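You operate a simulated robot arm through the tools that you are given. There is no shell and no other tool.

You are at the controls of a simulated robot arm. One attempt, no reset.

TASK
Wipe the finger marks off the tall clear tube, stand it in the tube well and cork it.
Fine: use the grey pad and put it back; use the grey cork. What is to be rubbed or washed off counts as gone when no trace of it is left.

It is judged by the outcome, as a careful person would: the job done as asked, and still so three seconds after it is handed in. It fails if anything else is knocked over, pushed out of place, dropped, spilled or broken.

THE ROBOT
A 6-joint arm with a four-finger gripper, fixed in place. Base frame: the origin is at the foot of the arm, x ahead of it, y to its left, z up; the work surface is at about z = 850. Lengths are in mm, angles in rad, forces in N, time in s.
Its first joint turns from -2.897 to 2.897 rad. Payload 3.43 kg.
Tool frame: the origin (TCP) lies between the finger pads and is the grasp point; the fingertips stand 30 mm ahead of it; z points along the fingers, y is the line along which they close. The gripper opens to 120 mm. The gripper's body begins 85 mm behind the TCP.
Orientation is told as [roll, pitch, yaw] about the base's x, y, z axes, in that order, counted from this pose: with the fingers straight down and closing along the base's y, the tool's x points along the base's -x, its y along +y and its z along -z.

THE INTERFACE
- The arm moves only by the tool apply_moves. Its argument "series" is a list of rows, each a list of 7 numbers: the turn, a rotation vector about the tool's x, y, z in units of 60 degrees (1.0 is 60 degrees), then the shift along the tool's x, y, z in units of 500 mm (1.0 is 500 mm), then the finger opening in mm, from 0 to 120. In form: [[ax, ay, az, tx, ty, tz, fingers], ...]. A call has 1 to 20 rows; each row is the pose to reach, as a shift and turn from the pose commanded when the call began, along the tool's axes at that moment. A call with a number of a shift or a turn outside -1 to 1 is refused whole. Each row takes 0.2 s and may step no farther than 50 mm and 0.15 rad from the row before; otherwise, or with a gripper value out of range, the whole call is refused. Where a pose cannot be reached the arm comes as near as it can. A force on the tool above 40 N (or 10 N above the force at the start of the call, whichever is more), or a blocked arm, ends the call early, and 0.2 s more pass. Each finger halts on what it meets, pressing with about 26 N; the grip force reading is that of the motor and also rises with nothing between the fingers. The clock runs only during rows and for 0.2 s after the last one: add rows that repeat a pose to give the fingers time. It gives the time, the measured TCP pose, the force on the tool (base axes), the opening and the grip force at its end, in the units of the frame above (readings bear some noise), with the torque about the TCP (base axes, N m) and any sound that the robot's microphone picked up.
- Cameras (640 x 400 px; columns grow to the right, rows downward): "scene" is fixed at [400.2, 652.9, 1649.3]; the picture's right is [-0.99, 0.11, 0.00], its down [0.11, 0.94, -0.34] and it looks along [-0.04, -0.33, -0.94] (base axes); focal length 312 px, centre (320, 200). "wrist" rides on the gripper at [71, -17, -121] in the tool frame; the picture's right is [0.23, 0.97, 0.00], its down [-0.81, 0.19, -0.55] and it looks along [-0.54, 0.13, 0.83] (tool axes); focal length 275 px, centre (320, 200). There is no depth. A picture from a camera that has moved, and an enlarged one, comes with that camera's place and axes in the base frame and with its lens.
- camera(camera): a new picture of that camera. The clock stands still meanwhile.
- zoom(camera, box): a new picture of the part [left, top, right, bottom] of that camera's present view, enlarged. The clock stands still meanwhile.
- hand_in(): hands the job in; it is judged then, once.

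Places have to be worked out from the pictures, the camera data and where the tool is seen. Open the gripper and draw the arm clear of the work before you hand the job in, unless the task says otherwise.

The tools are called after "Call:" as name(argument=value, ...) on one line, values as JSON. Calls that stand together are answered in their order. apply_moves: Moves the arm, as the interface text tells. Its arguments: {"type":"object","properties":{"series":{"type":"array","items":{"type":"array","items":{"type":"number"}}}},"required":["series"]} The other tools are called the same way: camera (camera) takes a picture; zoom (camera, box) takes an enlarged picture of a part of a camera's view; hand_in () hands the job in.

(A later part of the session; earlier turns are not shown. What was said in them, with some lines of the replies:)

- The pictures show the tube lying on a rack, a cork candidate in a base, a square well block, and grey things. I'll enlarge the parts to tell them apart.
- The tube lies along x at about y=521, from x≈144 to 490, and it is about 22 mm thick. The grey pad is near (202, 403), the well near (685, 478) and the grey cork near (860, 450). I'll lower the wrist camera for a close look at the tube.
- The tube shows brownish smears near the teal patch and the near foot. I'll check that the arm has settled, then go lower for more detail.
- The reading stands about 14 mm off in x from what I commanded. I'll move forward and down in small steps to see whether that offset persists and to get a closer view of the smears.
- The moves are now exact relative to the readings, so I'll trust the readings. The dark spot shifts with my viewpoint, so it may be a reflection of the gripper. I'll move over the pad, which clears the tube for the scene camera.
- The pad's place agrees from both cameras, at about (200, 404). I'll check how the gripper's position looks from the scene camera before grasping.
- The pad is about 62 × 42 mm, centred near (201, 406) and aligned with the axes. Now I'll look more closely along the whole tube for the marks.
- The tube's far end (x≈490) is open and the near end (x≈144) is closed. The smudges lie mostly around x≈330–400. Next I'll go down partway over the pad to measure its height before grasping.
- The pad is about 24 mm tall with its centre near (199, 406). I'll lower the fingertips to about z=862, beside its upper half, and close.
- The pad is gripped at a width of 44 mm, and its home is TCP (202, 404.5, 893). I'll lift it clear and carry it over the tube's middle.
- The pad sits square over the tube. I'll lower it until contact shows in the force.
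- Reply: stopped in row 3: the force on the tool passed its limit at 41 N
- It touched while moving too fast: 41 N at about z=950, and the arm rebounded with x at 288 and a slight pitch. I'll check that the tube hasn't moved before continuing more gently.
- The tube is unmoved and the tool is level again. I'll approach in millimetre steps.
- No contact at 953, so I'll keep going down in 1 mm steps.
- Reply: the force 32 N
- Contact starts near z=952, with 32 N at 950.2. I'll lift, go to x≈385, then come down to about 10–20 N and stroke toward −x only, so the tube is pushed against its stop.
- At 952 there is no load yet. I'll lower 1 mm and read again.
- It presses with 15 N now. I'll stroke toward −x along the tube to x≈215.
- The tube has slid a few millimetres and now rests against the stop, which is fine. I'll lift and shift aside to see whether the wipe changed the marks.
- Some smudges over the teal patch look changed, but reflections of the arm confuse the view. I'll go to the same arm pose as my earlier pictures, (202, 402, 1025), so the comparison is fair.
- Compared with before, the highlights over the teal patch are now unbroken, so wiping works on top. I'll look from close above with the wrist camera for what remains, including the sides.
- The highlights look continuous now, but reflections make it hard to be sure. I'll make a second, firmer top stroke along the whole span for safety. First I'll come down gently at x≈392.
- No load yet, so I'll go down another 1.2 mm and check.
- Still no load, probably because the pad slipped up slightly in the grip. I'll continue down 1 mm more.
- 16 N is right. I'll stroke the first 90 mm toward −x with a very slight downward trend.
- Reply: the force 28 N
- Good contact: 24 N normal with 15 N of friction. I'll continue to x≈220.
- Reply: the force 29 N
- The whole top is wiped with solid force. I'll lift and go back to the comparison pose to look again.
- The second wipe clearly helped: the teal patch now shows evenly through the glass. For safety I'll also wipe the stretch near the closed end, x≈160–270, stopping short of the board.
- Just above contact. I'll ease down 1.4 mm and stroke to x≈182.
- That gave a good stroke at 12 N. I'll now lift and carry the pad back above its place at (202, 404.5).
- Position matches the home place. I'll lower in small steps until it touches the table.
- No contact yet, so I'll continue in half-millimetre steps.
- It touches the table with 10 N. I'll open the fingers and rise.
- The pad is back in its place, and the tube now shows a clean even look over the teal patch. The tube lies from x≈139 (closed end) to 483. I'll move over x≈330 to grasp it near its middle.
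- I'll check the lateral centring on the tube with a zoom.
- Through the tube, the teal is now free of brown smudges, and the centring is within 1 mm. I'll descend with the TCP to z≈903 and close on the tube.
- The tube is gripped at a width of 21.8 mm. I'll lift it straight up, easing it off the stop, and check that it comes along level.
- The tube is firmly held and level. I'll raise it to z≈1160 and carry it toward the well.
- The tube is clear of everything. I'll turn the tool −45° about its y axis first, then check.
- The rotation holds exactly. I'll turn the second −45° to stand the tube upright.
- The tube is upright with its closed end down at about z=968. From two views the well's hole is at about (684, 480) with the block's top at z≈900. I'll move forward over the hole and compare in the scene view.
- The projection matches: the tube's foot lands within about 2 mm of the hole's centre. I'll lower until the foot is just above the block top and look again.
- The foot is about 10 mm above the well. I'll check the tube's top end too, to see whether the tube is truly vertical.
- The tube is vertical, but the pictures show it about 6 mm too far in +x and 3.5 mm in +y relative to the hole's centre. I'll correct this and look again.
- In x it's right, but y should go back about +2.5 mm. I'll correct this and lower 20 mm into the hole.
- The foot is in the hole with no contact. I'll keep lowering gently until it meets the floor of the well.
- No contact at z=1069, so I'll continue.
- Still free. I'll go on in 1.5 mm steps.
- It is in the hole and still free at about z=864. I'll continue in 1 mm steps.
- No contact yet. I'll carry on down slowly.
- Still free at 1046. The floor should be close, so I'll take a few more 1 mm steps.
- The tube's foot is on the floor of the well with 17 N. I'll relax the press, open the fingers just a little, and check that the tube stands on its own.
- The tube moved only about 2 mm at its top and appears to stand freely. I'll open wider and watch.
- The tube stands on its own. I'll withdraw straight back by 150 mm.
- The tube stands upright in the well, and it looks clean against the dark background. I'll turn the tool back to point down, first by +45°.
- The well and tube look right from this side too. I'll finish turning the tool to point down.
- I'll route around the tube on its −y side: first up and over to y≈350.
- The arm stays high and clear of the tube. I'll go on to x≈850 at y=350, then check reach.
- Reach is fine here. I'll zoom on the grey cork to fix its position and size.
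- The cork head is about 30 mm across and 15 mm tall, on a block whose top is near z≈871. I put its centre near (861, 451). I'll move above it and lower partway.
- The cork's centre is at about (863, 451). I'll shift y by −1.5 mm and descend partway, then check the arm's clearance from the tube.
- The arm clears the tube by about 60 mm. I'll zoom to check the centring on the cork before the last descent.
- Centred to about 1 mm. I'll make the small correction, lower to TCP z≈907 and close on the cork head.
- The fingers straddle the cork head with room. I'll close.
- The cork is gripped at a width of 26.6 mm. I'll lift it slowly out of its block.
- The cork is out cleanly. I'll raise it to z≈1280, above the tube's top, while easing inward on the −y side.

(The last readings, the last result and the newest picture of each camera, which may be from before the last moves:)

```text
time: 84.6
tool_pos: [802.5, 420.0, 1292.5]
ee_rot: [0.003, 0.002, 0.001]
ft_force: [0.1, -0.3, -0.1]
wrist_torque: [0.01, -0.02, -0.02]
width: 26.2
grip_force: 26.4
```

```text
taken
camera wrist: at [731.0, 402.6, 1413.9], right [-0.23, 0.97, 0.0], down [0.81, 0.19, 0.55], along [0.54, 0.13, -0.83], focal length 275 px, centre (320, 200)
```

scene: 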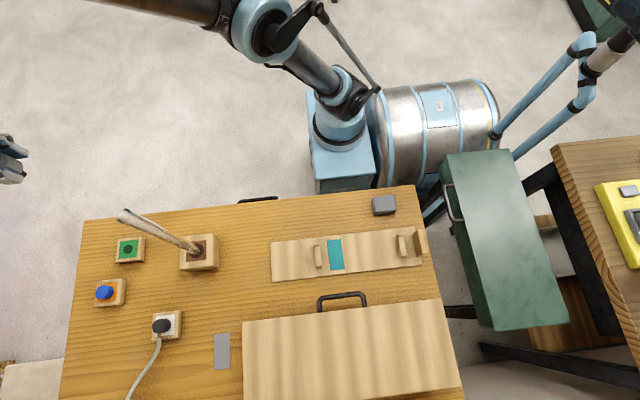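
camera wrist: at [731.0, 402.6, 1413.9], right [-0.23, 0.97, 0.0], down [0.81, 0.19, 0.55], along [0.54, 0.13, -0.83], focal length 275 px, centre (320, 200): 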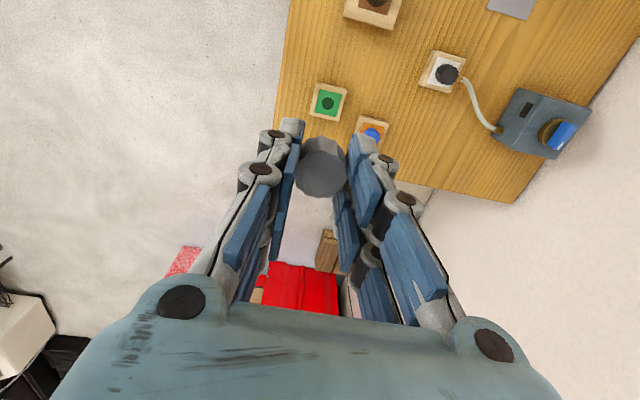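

I'll move over the tube's top at this height, with the cork about 40 mm above the rim, and look with both cameras.

Call:
apply_moves(series=[[0, 0, 0, 0.06, 0.03, 0, 20], [0, 0, 0, 0.12, 0.06, 0, 20], [0, 0, 0, 0.18, 0.09, 0, 20], [0, 0, 0, 0.225, 0.11, 0, 20], [0, 0, 0, 0.249, 0.119, 0, 20], [0, 0, 0, 0.249, 0.119, 0, 20]])

Call:
camera(camera="scene")

Call:
camera(camera="wrist")

Call:
zoom(camera="wrist", box=[260, 80, 380, 200])

Call:
zoom(camera="scene", box=[60, 160, 180, 240])

```text
time: 86.0
tool_pos: [676.2, 477.7, 1294.1]
ee_rot: [0.004, 0.002, 0.0]
ft_force: [-0.3, 0.8, -0.3]
wrist_torque: [0.02, 0.01, -0.02]
width: 26.2
grip_force: 25.8
```

```text
taken
```

scene: 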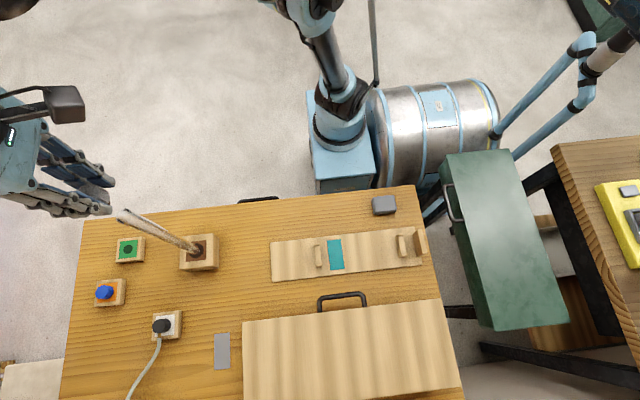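

```text
taken
camera wrist: at [606.1, 461.1, 1415.2], right [-0.23, 0.97, 0.0], down [0.81, 0.19, 0.55], along [0.54, 0.13, -0.83], focal length 275 px, centre (320, 200)
```

wrist: 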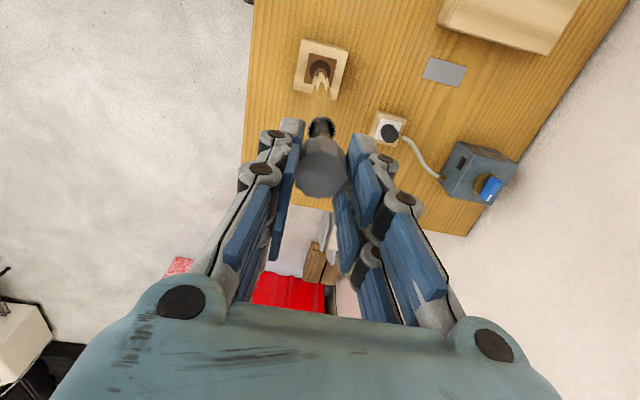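

```text
3.33 times, centred on (320, 140) of wrist
camera zoom: at [606.1, 461.1, 1415.2], right [-0.23, 0.97, 0.0], down [0.81, 0.19, 0.55], along [0.54, 0.13, -0.83], focal length 918 px, centre (320, 400)
```

zoom: 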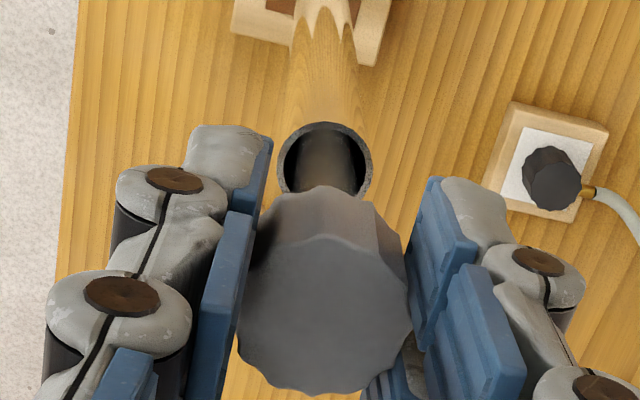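

```text
5.00 times, centred on (120, 200) of scene
camera zoom: at [400.2, 652.9, 1649.3], right [-0.99, 0.11, 0.0], down [0.11, 0.94, -0.34], along [-0.04, -0.33, -0.94], focal length 1562 px, centre (1320, 200)
```

zoom: 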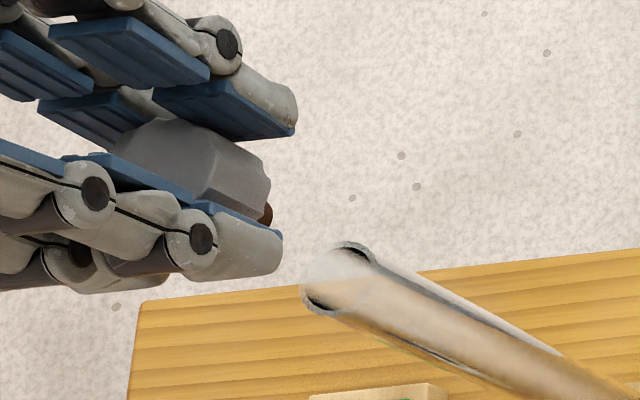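

The tube rim is visible below the cork. From both views I need about +3 mm in x and +2 mm in y. I'll correct this and lower 22 mm for a closer look.

Call:
apply_moves(series=[[0, 0, 0, -0.006, 0.004, 0, 20], [0, 0, 0, -0.006, 0.004, 0.02, 20], [0, 0, 0, -0.006, 0.004, 0.044, 20], [0, 0, 0, -0.006, 0.004, 0.044, 20]])

Call:
zoom(camera="wrist", box=[260, 80, 380, 200])

Call:
zoom(camera="scene", box=[80, 180, 160, 230])

```text
time: 87.0
tool_pos: [679.8, 479.6, 1269.9]
ee_rot: [0.004, 0.001, -0.002]
ft_force: [0.3, 0.6, 0.1]
wrist_torque: [-0.03, 0.0, 0.02]
width: 26.3
grip_force: 25.6
```

```text
3.33 times, centred on (320, 140) of wrist
camera zoom: at [608.8, 463.4, 1391.5], right [-0.23, 0.97, 0.0], down [0.81, 0.19, 0.55], along [0.54, 0.13, -0.83], focal length 918 px, centre (320, 400)
```

zoom: 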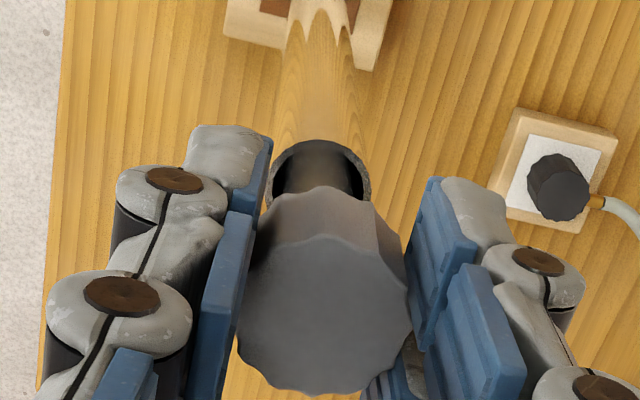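

```text
8.00 times, centred on (120, 205) of scene
camera zoom: at [400.2, 652.9, 1649.3], right [-0.99, 0.11, 0.0], down [0.11, 0.94, -0.34], along [-0.04, -0.33, -0.94], focal length 2498 px, centre (1920, 160)
```

zoom: 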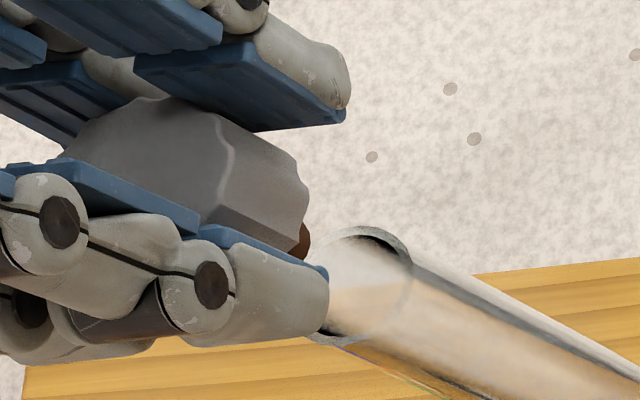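

The cork and rim agree within about 1 mm in both views. I'll lower slowly toward the rim.

Call:
apply_moves(series=[[0, 0, 0, -0.001, 0, 0.01, 20], [0, 0, 0, -0.001, 0, 0.02, 20], [0, 0, 0, -0.001, 0, 0.026, 20], [0, 0, 0, -0.001, 0, 0.032, 20], [0, 0, 0, -0.001, 0, 0.032, 20]])

Call:
zoom(camera="wrist", box=[260, 80, 380, 200])

Call:
zoom(camera="scene", box=[80, 180, 160, 230])

```text
time: 88.2
tool_pos: [681.9, 479.3, 1254.5]
ee_rot: [0.003, 0.002, 0.0]
ft_force: [0.2, -0.3, -0.5]
wrist_torque: [-0.01, 0.02, -0.01]
width: 26.0
grip_force: 26.0
```

```text
3.33 times, centred on (320, 140) of wrist
camera zoom: at [610.5, 463.0, 1375.9], right [-0.23, 0.97, 0.0], down [0.81, 0.19, 0.55], along [0.54, 0.13, -0.83], focal length 918 px, centre (320, 400)
```

zoom: 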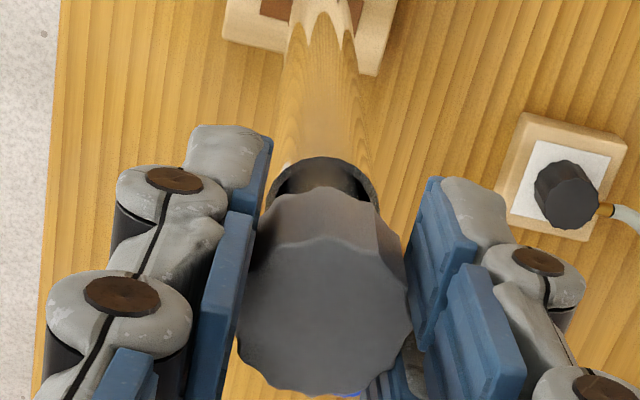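

```text
8.00 times, centred on (120, 205) of scene
camera zoom: at [400.2, 652.9, 1649.3], right [-0.99, 0.11, 0.0], down [0.11, 0.94, -0.34], along [-0.04, -0.33, -0.94], focal length 2498 px, centre (1920, 160)
```

zoom: 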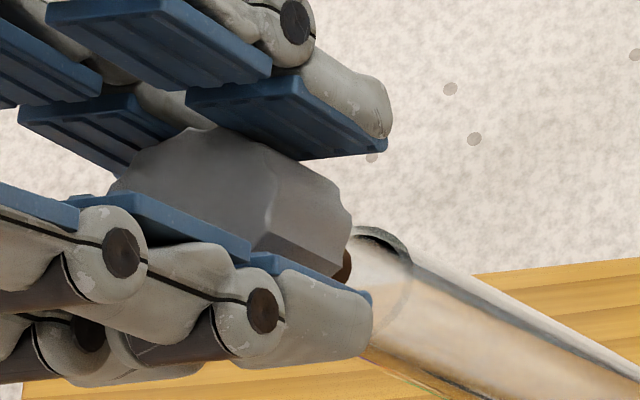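

Aligned within 1 mm. I'll continue down in 2 mm steps, watching the force.

Call:
apply_moves(series=[[0, 0, 0, 0.001, 0, 0.004, 20], [0, 0, 0, 0.001, 0, 0.008, 20], [0, 0, 0, 0.001, 0, 0.012, 20], [0, 0, 0, 0.001, 0, 0.016, 20], [0, 0, 0, 0.001, 0, 0.016, 20]])

Call:
zoom(camera="scene", box=[80, 180, 160, 230])

```text
time: 89.4
tool_pos: [681.2, 480.7, 1246.6]
ee_rot: [0.005, 0.0, 0.0]
ft_force: [-0.8, -0.6, -0.1]
wrist_torque: [0.01, -0.04, -0.03]
width: 26.4
grip_force: 26.5
```

```text
8.00 times, centred on (120, 205) of scene
camera zoom: at [400.2, 652.9, 1649.3], right [-0.99, 0.11, 0.0], down [0.11, 0.94, -0.34], along [-0.04, -0.33, -0.94], focal length 2498 px, centre (1920, 160)
```

zoom: 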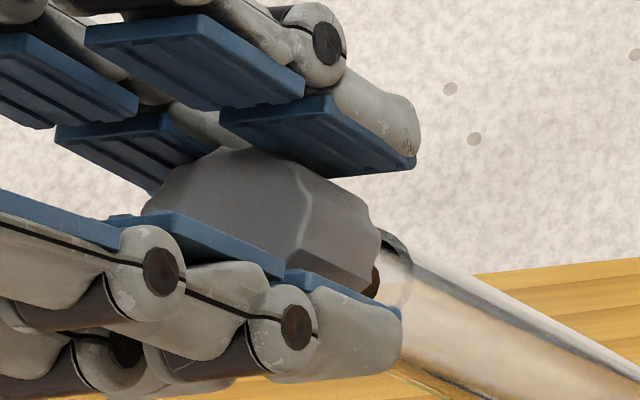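

No force yet, and the plug is at the rim or entering it. I'll go down further in 2 mm steps.

Call:
apply_moves(series=[[0, 0, 0, 0, 0, 0.004, 20], [0, 0, 0, 0, 0, 0.008, 20], [0, 0, 0, 0, 0, 0.012, 20], [0, 0, 0, 0, 0, 0.012, 20]])

Call:
zoom(camera="scene", box=[80, 180, 160, 230])

Call:
zoom(camera="wrist", box=[260, 80, 380, 200])

```text
time: 90.4
tool_pos: [681.6, 480.5, 1240.6]
ee_rot: [0.003, 0.0, 0.0]
ft_force: [0.0, 0.0, 0.7]
wrist_torque: [0.01, -0.03, -0.01]
width: 26.4
grip_force: 26.2
```

```text
8.00 times, centred on (120, 205) of scene
camera zoom: at [400.2, 652.9, 1649.3], right [-0.99, 0.11, 0.0], down [0.11, 0.94, -0.34], along [-0.04, -0.33, -0.94], focal length 2498 px, centre (1920, 160)
```

zoom: 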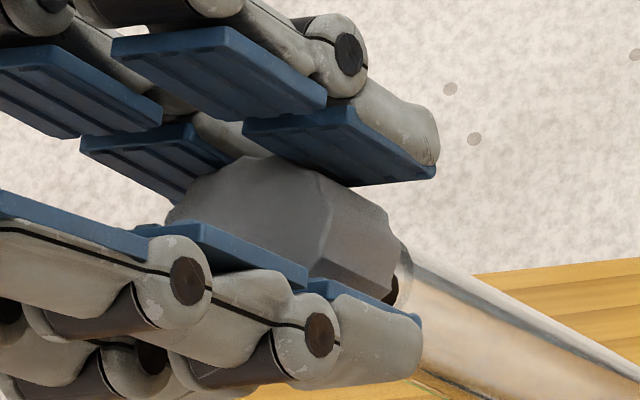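

```text
3.33 times, centred on (320, 140) of wrist
camera zoom: at [609.7, 463.3, 1361.8], right [-0.23, 0.97, 0.0], down [0.81, 0.19, 0.55], along [0.54, 0.13, -0.83], focal length 918 px, centre (320, 400)
```

zoom: 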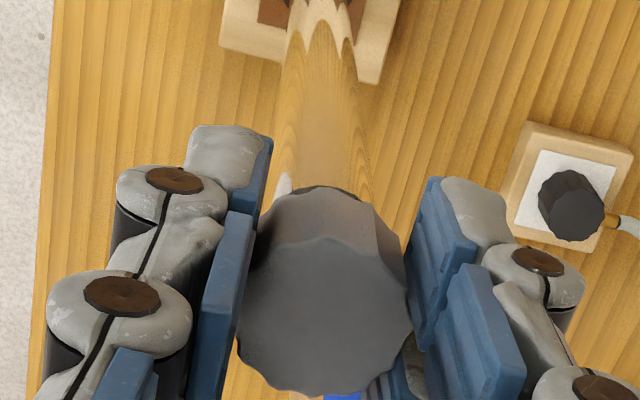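

The plug is going into the rim without force. I'll continue in 1.5 mm steps.

Call:
apply_moves(series=[[0, 0, 0, 0, 0, 0.003, 20], [0, 0, 0, 0, 0, 0.006, 20], [0, 0, 0, 0, 0, 0.009, 20], [0, 0, 0, 0, 0, 0.009, 20]])

Call:
zoom(camera="scene", box=[80, 180, 160, 230])

```text
time: 91.4
tool_pos: [680.6, 480.4, 1236.0]
ee_rot: [0.004, 0.0, 0.002]
ft_force: [-0.2, -0.6, 0.3]
wrist_torque: [0.0, 0.01, 0.03]
width: 26.3
grip_force: 26.1
```

```text
8.00 times, centred on (120, 205) of scene
camera zoom: at [400.2, 652.9, 1649.3], right [-0.99, 0.11, 0.0], down [0.11, 0.94, -0.34], along [-0.04, -0.33, -0.94], focal length 2498 px, centre (1920, 160)
```

zoom: 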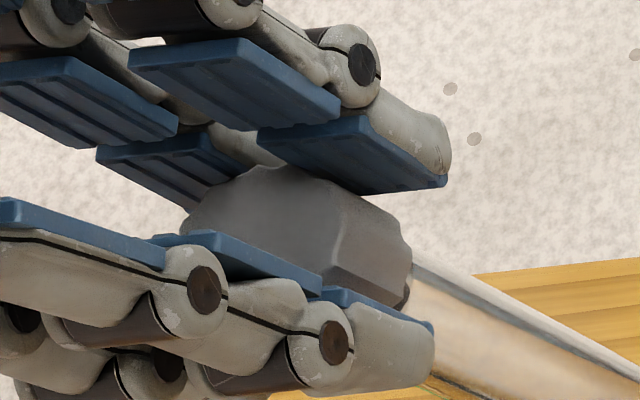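

Still free at 1236, and the head is close to the rim. I'll continue in 1 mm steps.

Call:
apply_moves(series=[[0, 0, 0, 0, 0, 0.002, 20], [0, 0, 0, 0, 0, 0.004, 20], [0, 0, 0, 0, 0, 0.006, 20], [0, 0, 0, 0, 0, 0.006, 20]])

```text
time: 92.4
tool_pos: [680.9, 479.7, 1233.0]
ee_rot: [0.003, 0.0, 0.001]
ft_force: [0.4, -0.1, -0.7]
wrist_torque: [0.0, 0.0, 0.0]
width: 25.8
grip_force: 25.8
```

Call:
apply_moves(series=[[0, 0, 0, 0, 0, 0.002, 20], [0, 0, 0, 0, 0, 0.004, 20], [0, 0, 0, 0, 0, 0.004, 20]])

Call:
zoom(camera="scene", box=[80, 180, 160, 230])

```text
time: 93.2
tool_pos: [680.4, 480.1, 1231.8]
ee_rot: [0.004, 0.0, -0.001]
ft_force: [-0.1, 0.2, 0.6]
wrist_torque: [0.0, -0.02, 0.01]
width: 25.9
grip_force: 26.2
```

```text
8.00 times, centred on (120, 205) of scene
camera zoom: at [400.2, 652.9, 1649.3], right [-0.99, 0.11, 0.0], down [0.11, 0.94, -0.34], along [-0.04, -0.33, -0.94], focal length 2498 px, centre (1920, 160)
```

zoom: 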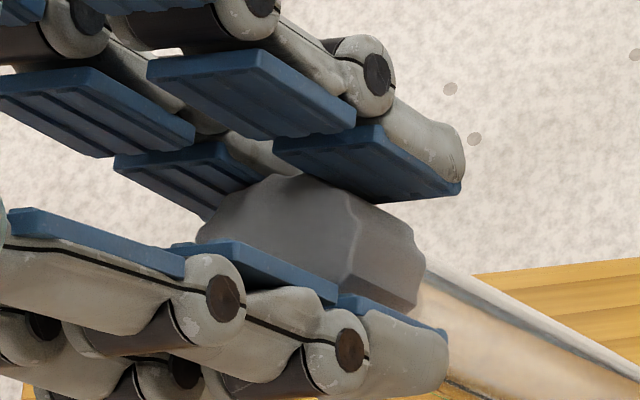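

Not yet seated. I'll continue down in 1 mm steps until the head meets the rim.

Call:
apply_moves(series=[[0, 0, 0, 0, 0, 0.002, 20], [0, 0, 0, 0, 0, 0.004, 20], [0, 0, 0, 0, 0, 0.004, 20]])

```text
time: 94.0
tool_pos: [680.4, 479.7, 1230.4]
ee_rot: [0.004, -0.001, 0.002]
ft_force: [0.4, 0.4, 24.3]
wrist_torque: [0.04, -0.05, -0.02]
width: 26.0
grip_force: 26.3
```

24 N: the cork head has met the rim at about the expected height. I'll look for any remaining gap.

Call:
zoom(camera="scene", box=[105, 190, 145, 225])

Call:
zoom(camera="wrist", box=[260, 80, 380, 200])

Call:
zoom(camera="scene", box=[60, 180, 240, 280])

```text
11.43 times, centred on (125, 208) of scene
camera zoom: at [400.2, 652.9, 1649.3], right [-0.99, 0.11, 0.0], down [0.11, 0.94, -0.34], along [-0.04, -0.33, -0.94], focal length 3569 px, centre (2549, 114)
```

zoom: 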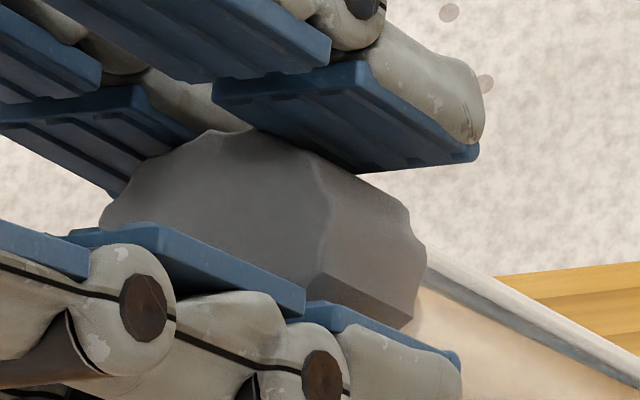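

```text
3.33 times, centred on (320, 140) of wrist
camera zoom: at [608.9, 462.5, 1351.1], right [-0.23, 0.97, 0.0], down [0.81, 0.19, 0.55], along [0.54, 0.13, -0.83], focal length 918 px, centre (320, 400)
```

zoom: 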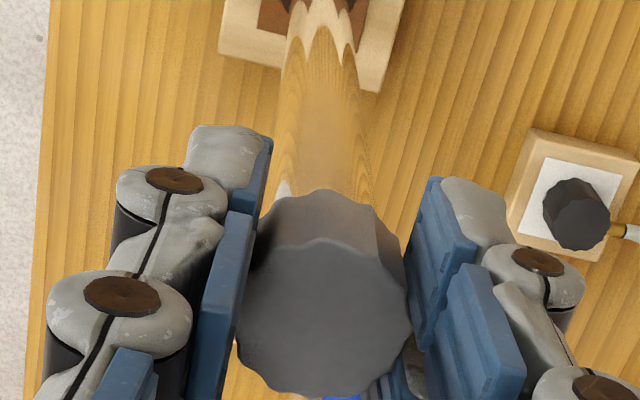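

```text
3.56 times, centred on (150, 230) of scene
camera zoom: at [400.2, 652.9, 1649.3], right [-0.99, 0.11, 0.0], down [0.11, 0.94, -0.34], along [-0.04, -0.33, -0.94], focal length 1110 px, centre (924, 93)
```

zoom: 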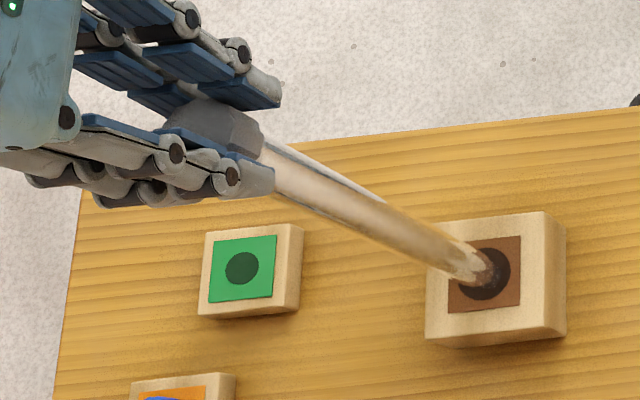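

It looks fully seated against the rim. I'll press half a millimetre more to confirm it's firm, then ease off.

Call:
apply_moves(series=[[0, 0, 0, 0, 0, 0.001, 20], [0, 0, 0, 0, 0, 0.001, 20]])

Call:
apply_moves(series=[[0, 0, 0, 0, 0, -0.002, 20], [0, 0, 0, 0, 0, -0.004, 20], [0, 0, 0, 0, 0, -0.004, 20]])

```text
time: 94.6
tool_pos: [681.0, 480.2, 1229.7]
ee_rot: [0.006, 0.001, 0.001]
ft_force: [0.0, -0.4, 24.3]
wrist_torque: [-0.04, 0.01, 0.0]
width: 26.2
grip_force: 25.3
```

```text
time: 95.4
tool_pos: [681.1, 479.9, 1230.8]
ee_rot: [0.003, 0.001, -0.001]
ft_force: [-0.5, 0.7, -1.3]
wrist_torque: [0.0, 0.02, -0.01]
width: 26.1
grip_force: 25.8
```

The force stayed at 24 N, which is the fingers slipping on the seated cork. I'll go back to light contact and open the fingers gradually.

Call:
apply_moves(series=[[0, 0, 0, 0, 0, 0.002, 20], [0, 0, 0, 0, 0, 0.002, 20]])

Call:
apply_moves(series=[[0, 0, 0, 0, 0, 0, 26], [0, 0, 0, 0, 0, 0, 30], [0, 0, 0, 0, 0, 0, 36], [0, 0, 0, 0, 0, 0, 44], [0, 0, 0, 0, 0, 0, 60], [0, 0, 0, 0, 0, 0, 60]])

Call:
zoom(camera="scene", box=[60, 180, 240, 280])

Call:
zoom(camera="wrist", box=[240, 60, 400, 220])

```text
time: 96.0
tool_pos: [681.6, 480.5, 1228.3]
ee_rot: [0.003, 0.001, 0.001]
ft_force: [0.0, 0.2, 3.4]
wrist_torque: [-0.02, 0.02, 0.0]
width: 26.3
grip_force: 26.0
```

```text
time: 97.4
tool_pos: [682.4, 480.1, 1229.4]
ee_rot: [0.004, 0.001, 0.001]
ft_force: [0.7, -0.7, 0.5]
wrist_torque: [0.03, 0.03, -0.05]
width: 60.2
grip_force: 0.0
```

```text
3.56 times, centred on (150, 230) of scene
camera zoom: at [400.2, 652.9, 1649.3], right [-0.99, 0.11, 0.0], down [0.11, 0.94, -0.34], along [-0.04, -0.33, -0.94], focal length 1110 px, centre (924, 93)
```

zoom: 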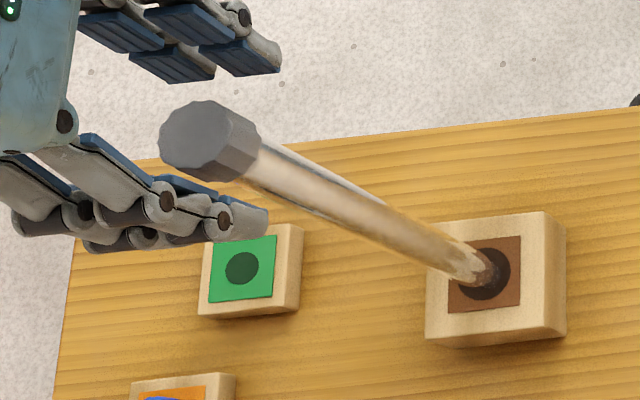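

```text
2.50 times, centred on (320, 140) of wrist
camera zoom: at [609.8, 463.5, 1350.6], right [-0.23, 0.97, 0.0], down [0.81, 0.19, 0.55], along [0.54, 0.13, -0.83], focal length 688 px, centre (320, 350)
```

zoom: 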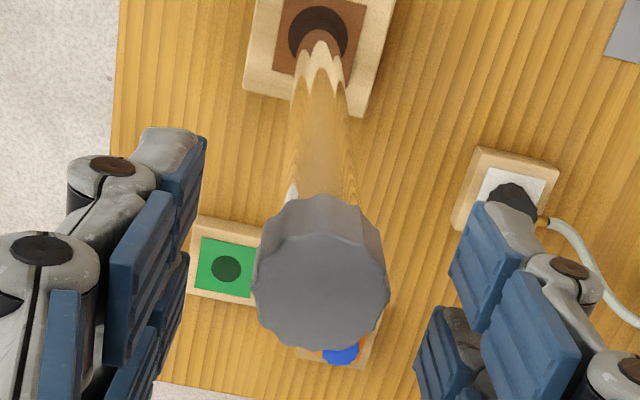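

The cork sits squarely on the standing tube. I'll rise straight up 130 mm and then draw back.

Call:
apply_moves(series=[[0, 0, 0, 0, 0, -0.03, 60], [0, 0, 0, 0, 0, -0.08, 60], [0, 0, 0, 0, 0, -0.16, 60], [0, 0, 0, 0, 0, -0.24, 60], [0, 0, 0, 0.08, -0.02, -0.28, 60], [0, 0, 0, 0.17, -0.04, -0.28, 60], [0, 0, 0, 0.26, -0.06, -0.28, 80], [0, 0, 0, 0.35, -0.08, -0.28, 100], [0, 0, 0, 0.44, -0.1, -0.28, 120], [0, 0, 0, 0.53, -0.12, -0.28, 120], [0, 0, 0, 0.62, -0.12, -0.28, 120], [0, 0, 0, 0.62, -0.12, -0.28, 120]])

Call:
camera(camera="scene")

Call:
zoom(camera="scene", box=[90, 190, 230, 280])

Call:
zoom(camera="scene", box=[120, 205, 200, 255])

Call:
camera(camera="wrist")

```text
time: 100.0
tool_pos: [371.8, 419.9, 1372.1]
ee_rot: [0.002, 0.001, -0.001]
ft_force: [0.7, 0.8, 0.3]
wrist_torque: [0.0, 0.01, -0.02]
width: 119.9
grip_force: 0.1
out of reach, approached as far as the arm can: row 4, 5, 6, 7
```

```text
taken
```

scene: 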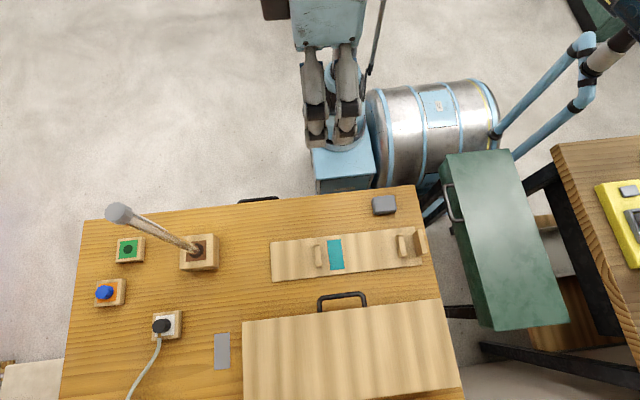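

```text
4.44 times, centred on (160, 235) of scene
camera zoom: at [400.2, 652.9, 1649.3], right [-0.99, 0.11, 0.0], down [0.11, 0.94, -0.34], along [-0.04, -0.33, -0.94], focal length 1388 px, centre (1031, 44)
```

zoom: 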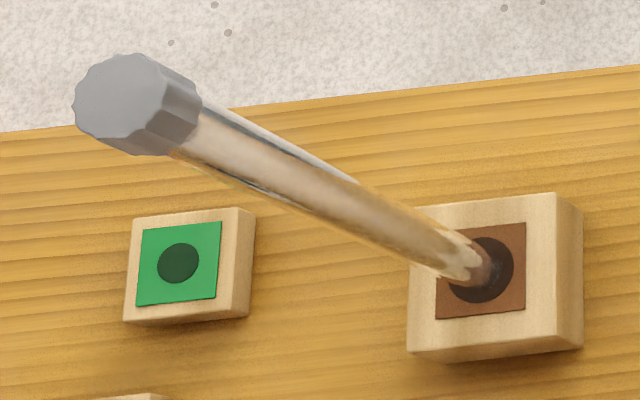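

```text
8.00 times, centred on (160, 230) of scene
camera zoom: at [400.2, 652.9, 1649.3], right [-0.99, 0.11, 0.0], down [0.11, 0.94, -0.34], along [-0.04, -0.33, -0.94], focal length 2498 px, centre (1600, -40)
```

zoom: 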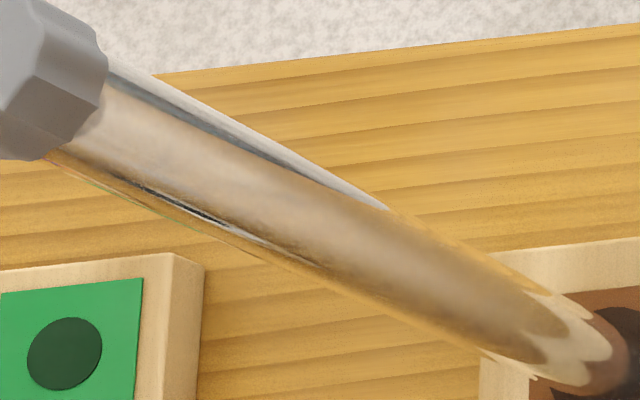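

```text
taken
camera wrist: at [300.7, 402.8, 1493.2], right [-0.23, 0.97, 0.0], down [0.81, 0.19, 0.55], along [0.54, 0.13, -0.83], focal length 275 px, centre (320, 200)
```

wrist: 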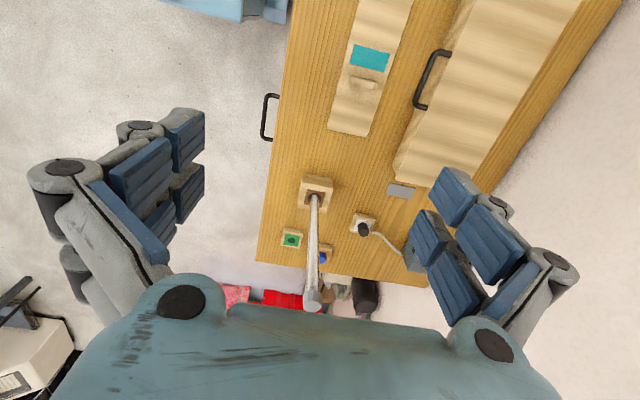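

The tube is corked and standing, and everything else is in place. Before handing in I'll inspect the tube at eye level from the robot's side, which is the wiped side.

Call:
apply_moves(series=[[0, -0.1, 0, 0, 0.02, 0.06, 120], [0, -0.2, 0, 0, 0.04, 0.13, 120], [0, -0.3, 0, -0.03, 0.06, 0.2, 120], [0, -0.4, 0, -0.06, 0.08, 0.27, 120], [0, -0.5, 0, -0.09, 0.1, 0.34, 120], [0, -0.6, 0, -0.12, 0.12, 0.4, 120], [0, -0.7, 0, -0.14, 0.12, 0.45, 120], [0, -0.8, 0, -0.15, 0.12, 0.48, 120], [0, -0.9, 0, -0.15, 0.12, 0.48, 120], [0, -0.9, 0, -0.15, 0.12, 0.48, 120]])

Call:
camera(camera="wrist")

Call:
camera(camera="scene")

```text
time: 102.2
tool_pos: [446.0, 479.0, 1130.8]
ee_rot: [0.003, -0.941, -0.003]
ft_force: [-0.5, -0.5, 0.0]
wrist_torque: [0.02, 0.01, -0.02]
width: 119.9
grip_force: 0.0
```

```text
taken
camera wrist: at [306.3, 463.0, 1144.7], right [-0.14, 0.97, -0.18], down [0.03, 0.19, 0.98], along [0.99, 0.13, -0.05], focal length 275 px, centre (320, 200)
```

wrist: 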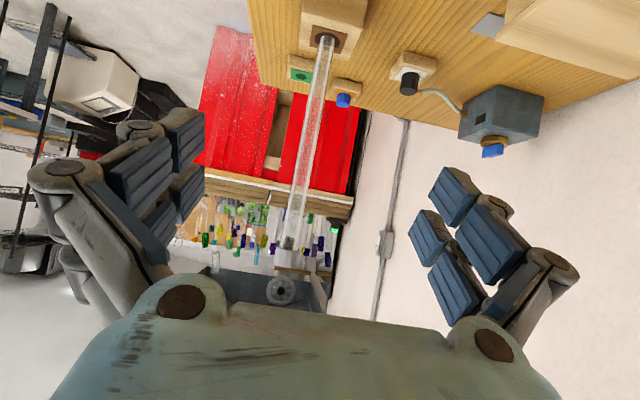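

```text
taken
```

scene: 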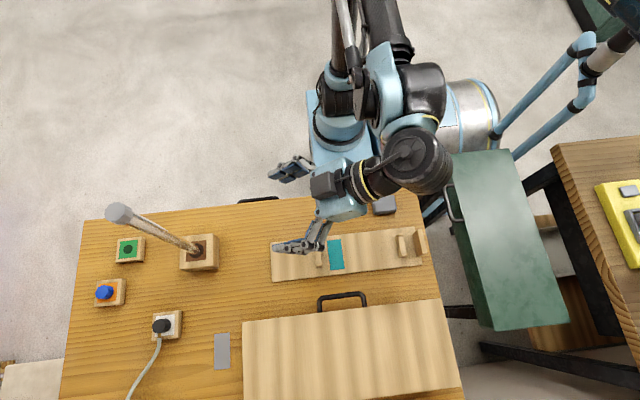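

I'll enlarge the tube along its length for any trace of marks.

Call:
zoom(camera="wrist", box=[280, 30, 360, 110])

Call:
zoom(camera="wrist", box=[270, 100, 350, 180])

Call:
zoom(camera="wrist", box=[255, 170, 335, 250])

Call:
zoom(camera="wrist", box=[250, 230, 330, 310])

Call:
zoom(camera="scene", box=[120, 205, 200, 255])

```text
5.00 times, centred on (320, 70) of wrist
camera zoom: at [306.3, 463.0, 1144.7], right [-0.14, 0.97, -0.18], down [0.03, 0.19, 0.98], along [0.99, 0.13, -0.05], focal length 1376 px, centre (320, 850)
```

zoom: 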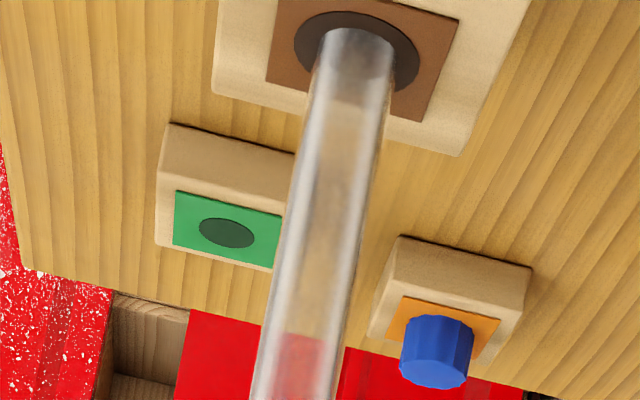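

```text
5.00 times, centred on (310, 140) of wrist
camera zoom: at [306.3, 463.0, 1144.7], right [-0.14, 0.97, -0.18], down [0.03, 0.19, 0.98], along [0.99, 0.13, -0.05], focal length 1376 px, centre (370, 500)
```

zoom: 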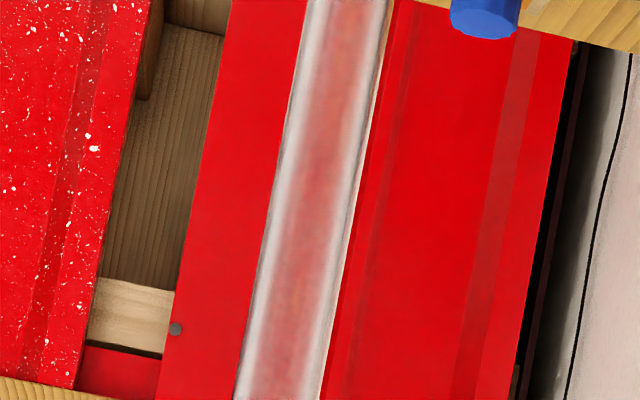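

```text
5.00 times, centred on (295, 210) of wrist
camera zoom: at [306.3, 463.0, 1144.7], right [-0.14, 0.97, -0.18], down [0.03, 0.19, 0.98], along [0.99, 0.13, -0.05], focal length 1376 px, centre (445, 150)
```

zoom: 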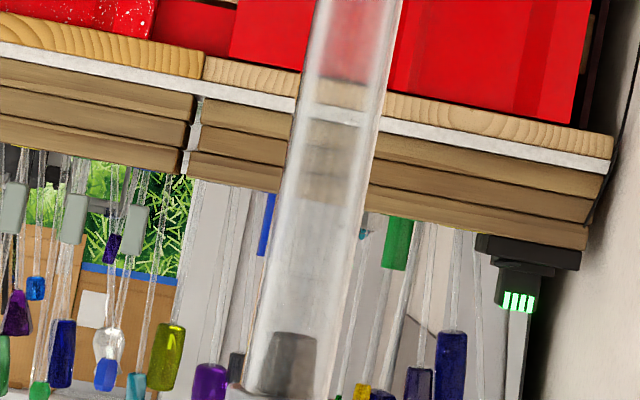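

```text
5.00 times, centred on (290, 270) of wrist
camera zoom: at [306.3, 463.0, 1144.7], right [-0.14, 0.97, -0.18], down [0.03, 0.19, 0.98], along [0.99, 0.13, -0.05], focal length 1376 px, centre (470, -150)
```

zoom: 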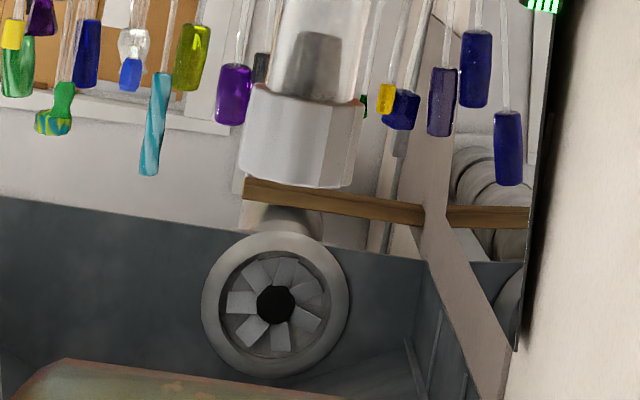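

```text
8.00 times, centred on (160, 230) of scene
camera zoom: at [400.2, 652.9, 1649.3], right [-0.99, 0.11, 0.0], down [0.11, 0.94, -0.34], along [-0.04, -0.33, -0.94], focal length 2498 px, centre (1600, -40)
```

zoom: 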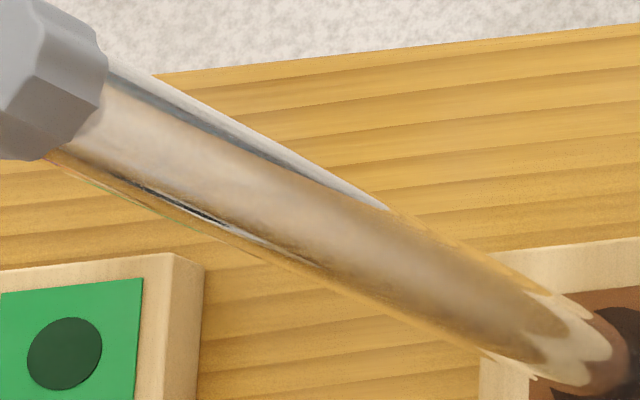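

The tube is evenly clear along its whole length with no smudges, and the cork is seated with its head on the rim. I'll draw the arm up and back a bit more before handing in.

Call:
apply_moves(series=[[0, 0, 0, -0.06, 0, -0.06, 120], [0, 0, 0, -0.11, 0, -0.12, 120], [0, 0, 0, -0.16, 0, -0.18, 120], [0, 0, 0, -0.2, 0, -0.23, 120], [0, 0, 0, -0.2, 0, -0.23, 120], [0, 0, 0, -0.2, 0, -0.23, 120]])

Call:
camera(camera="scene")

```text
time: 103.6
tool_pos: [411.7, 480.7, 1278.6]
ee_rot: [0.005, -0.941, -0.003]
ft_force: [-0.3, -0.4, -0.9]
wrist_torque: [0.0, 0.02, 0.01]
width: 120.1
grip_force: 0.1
```

```text
taken
```

scene: 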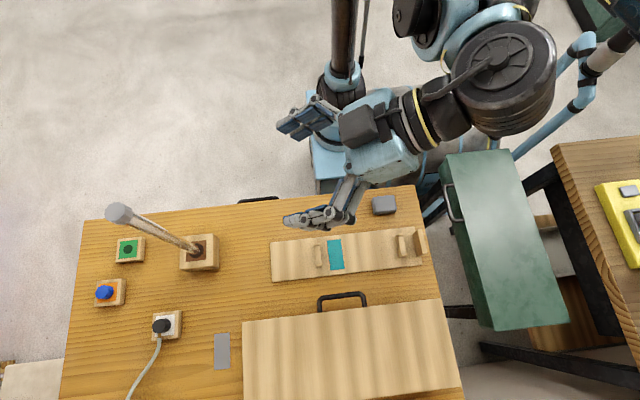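

The tube is wiped, standing in the well and corked. The pad is back in its place, nothing else is disturbed, and the gripper is open and clear. I'm handing in.

Call:
hand_in()

```text
The job is handed in.
```

I wiped the tube, stood it in the well, corked it and handed the job in; I haven't seen how it was judged.

- **Wiping:** I wiped the tube with the grey pad while it lay in its rack, over most of its length. That covered the closed end and the stretch where I saw smudges, but not the last part near the open end, which looked clean. Only the upper face was rubbed. In the enlarged pictures from two sides afterwards I saw no smudges through the glass, but reflections made it hard to check every side.
- **Standing:** The tube stands upright on the floor of the well and didn't move when I let go or when I corked it.
- **Corking:** The grey cork's head sits on the rim. I pressed it with about 24 N until the fingers slipped on it.
- **Pad and surroundings:** The pad is back where it was, to within a few millimetres. The other corks, the plug with its cable and the empty rack look undisturbed in the last picture.

On the first approach the pad touched the tube too fast and the force reached 41 N. The tube stayed in its rack and showed no damage in later pictures.
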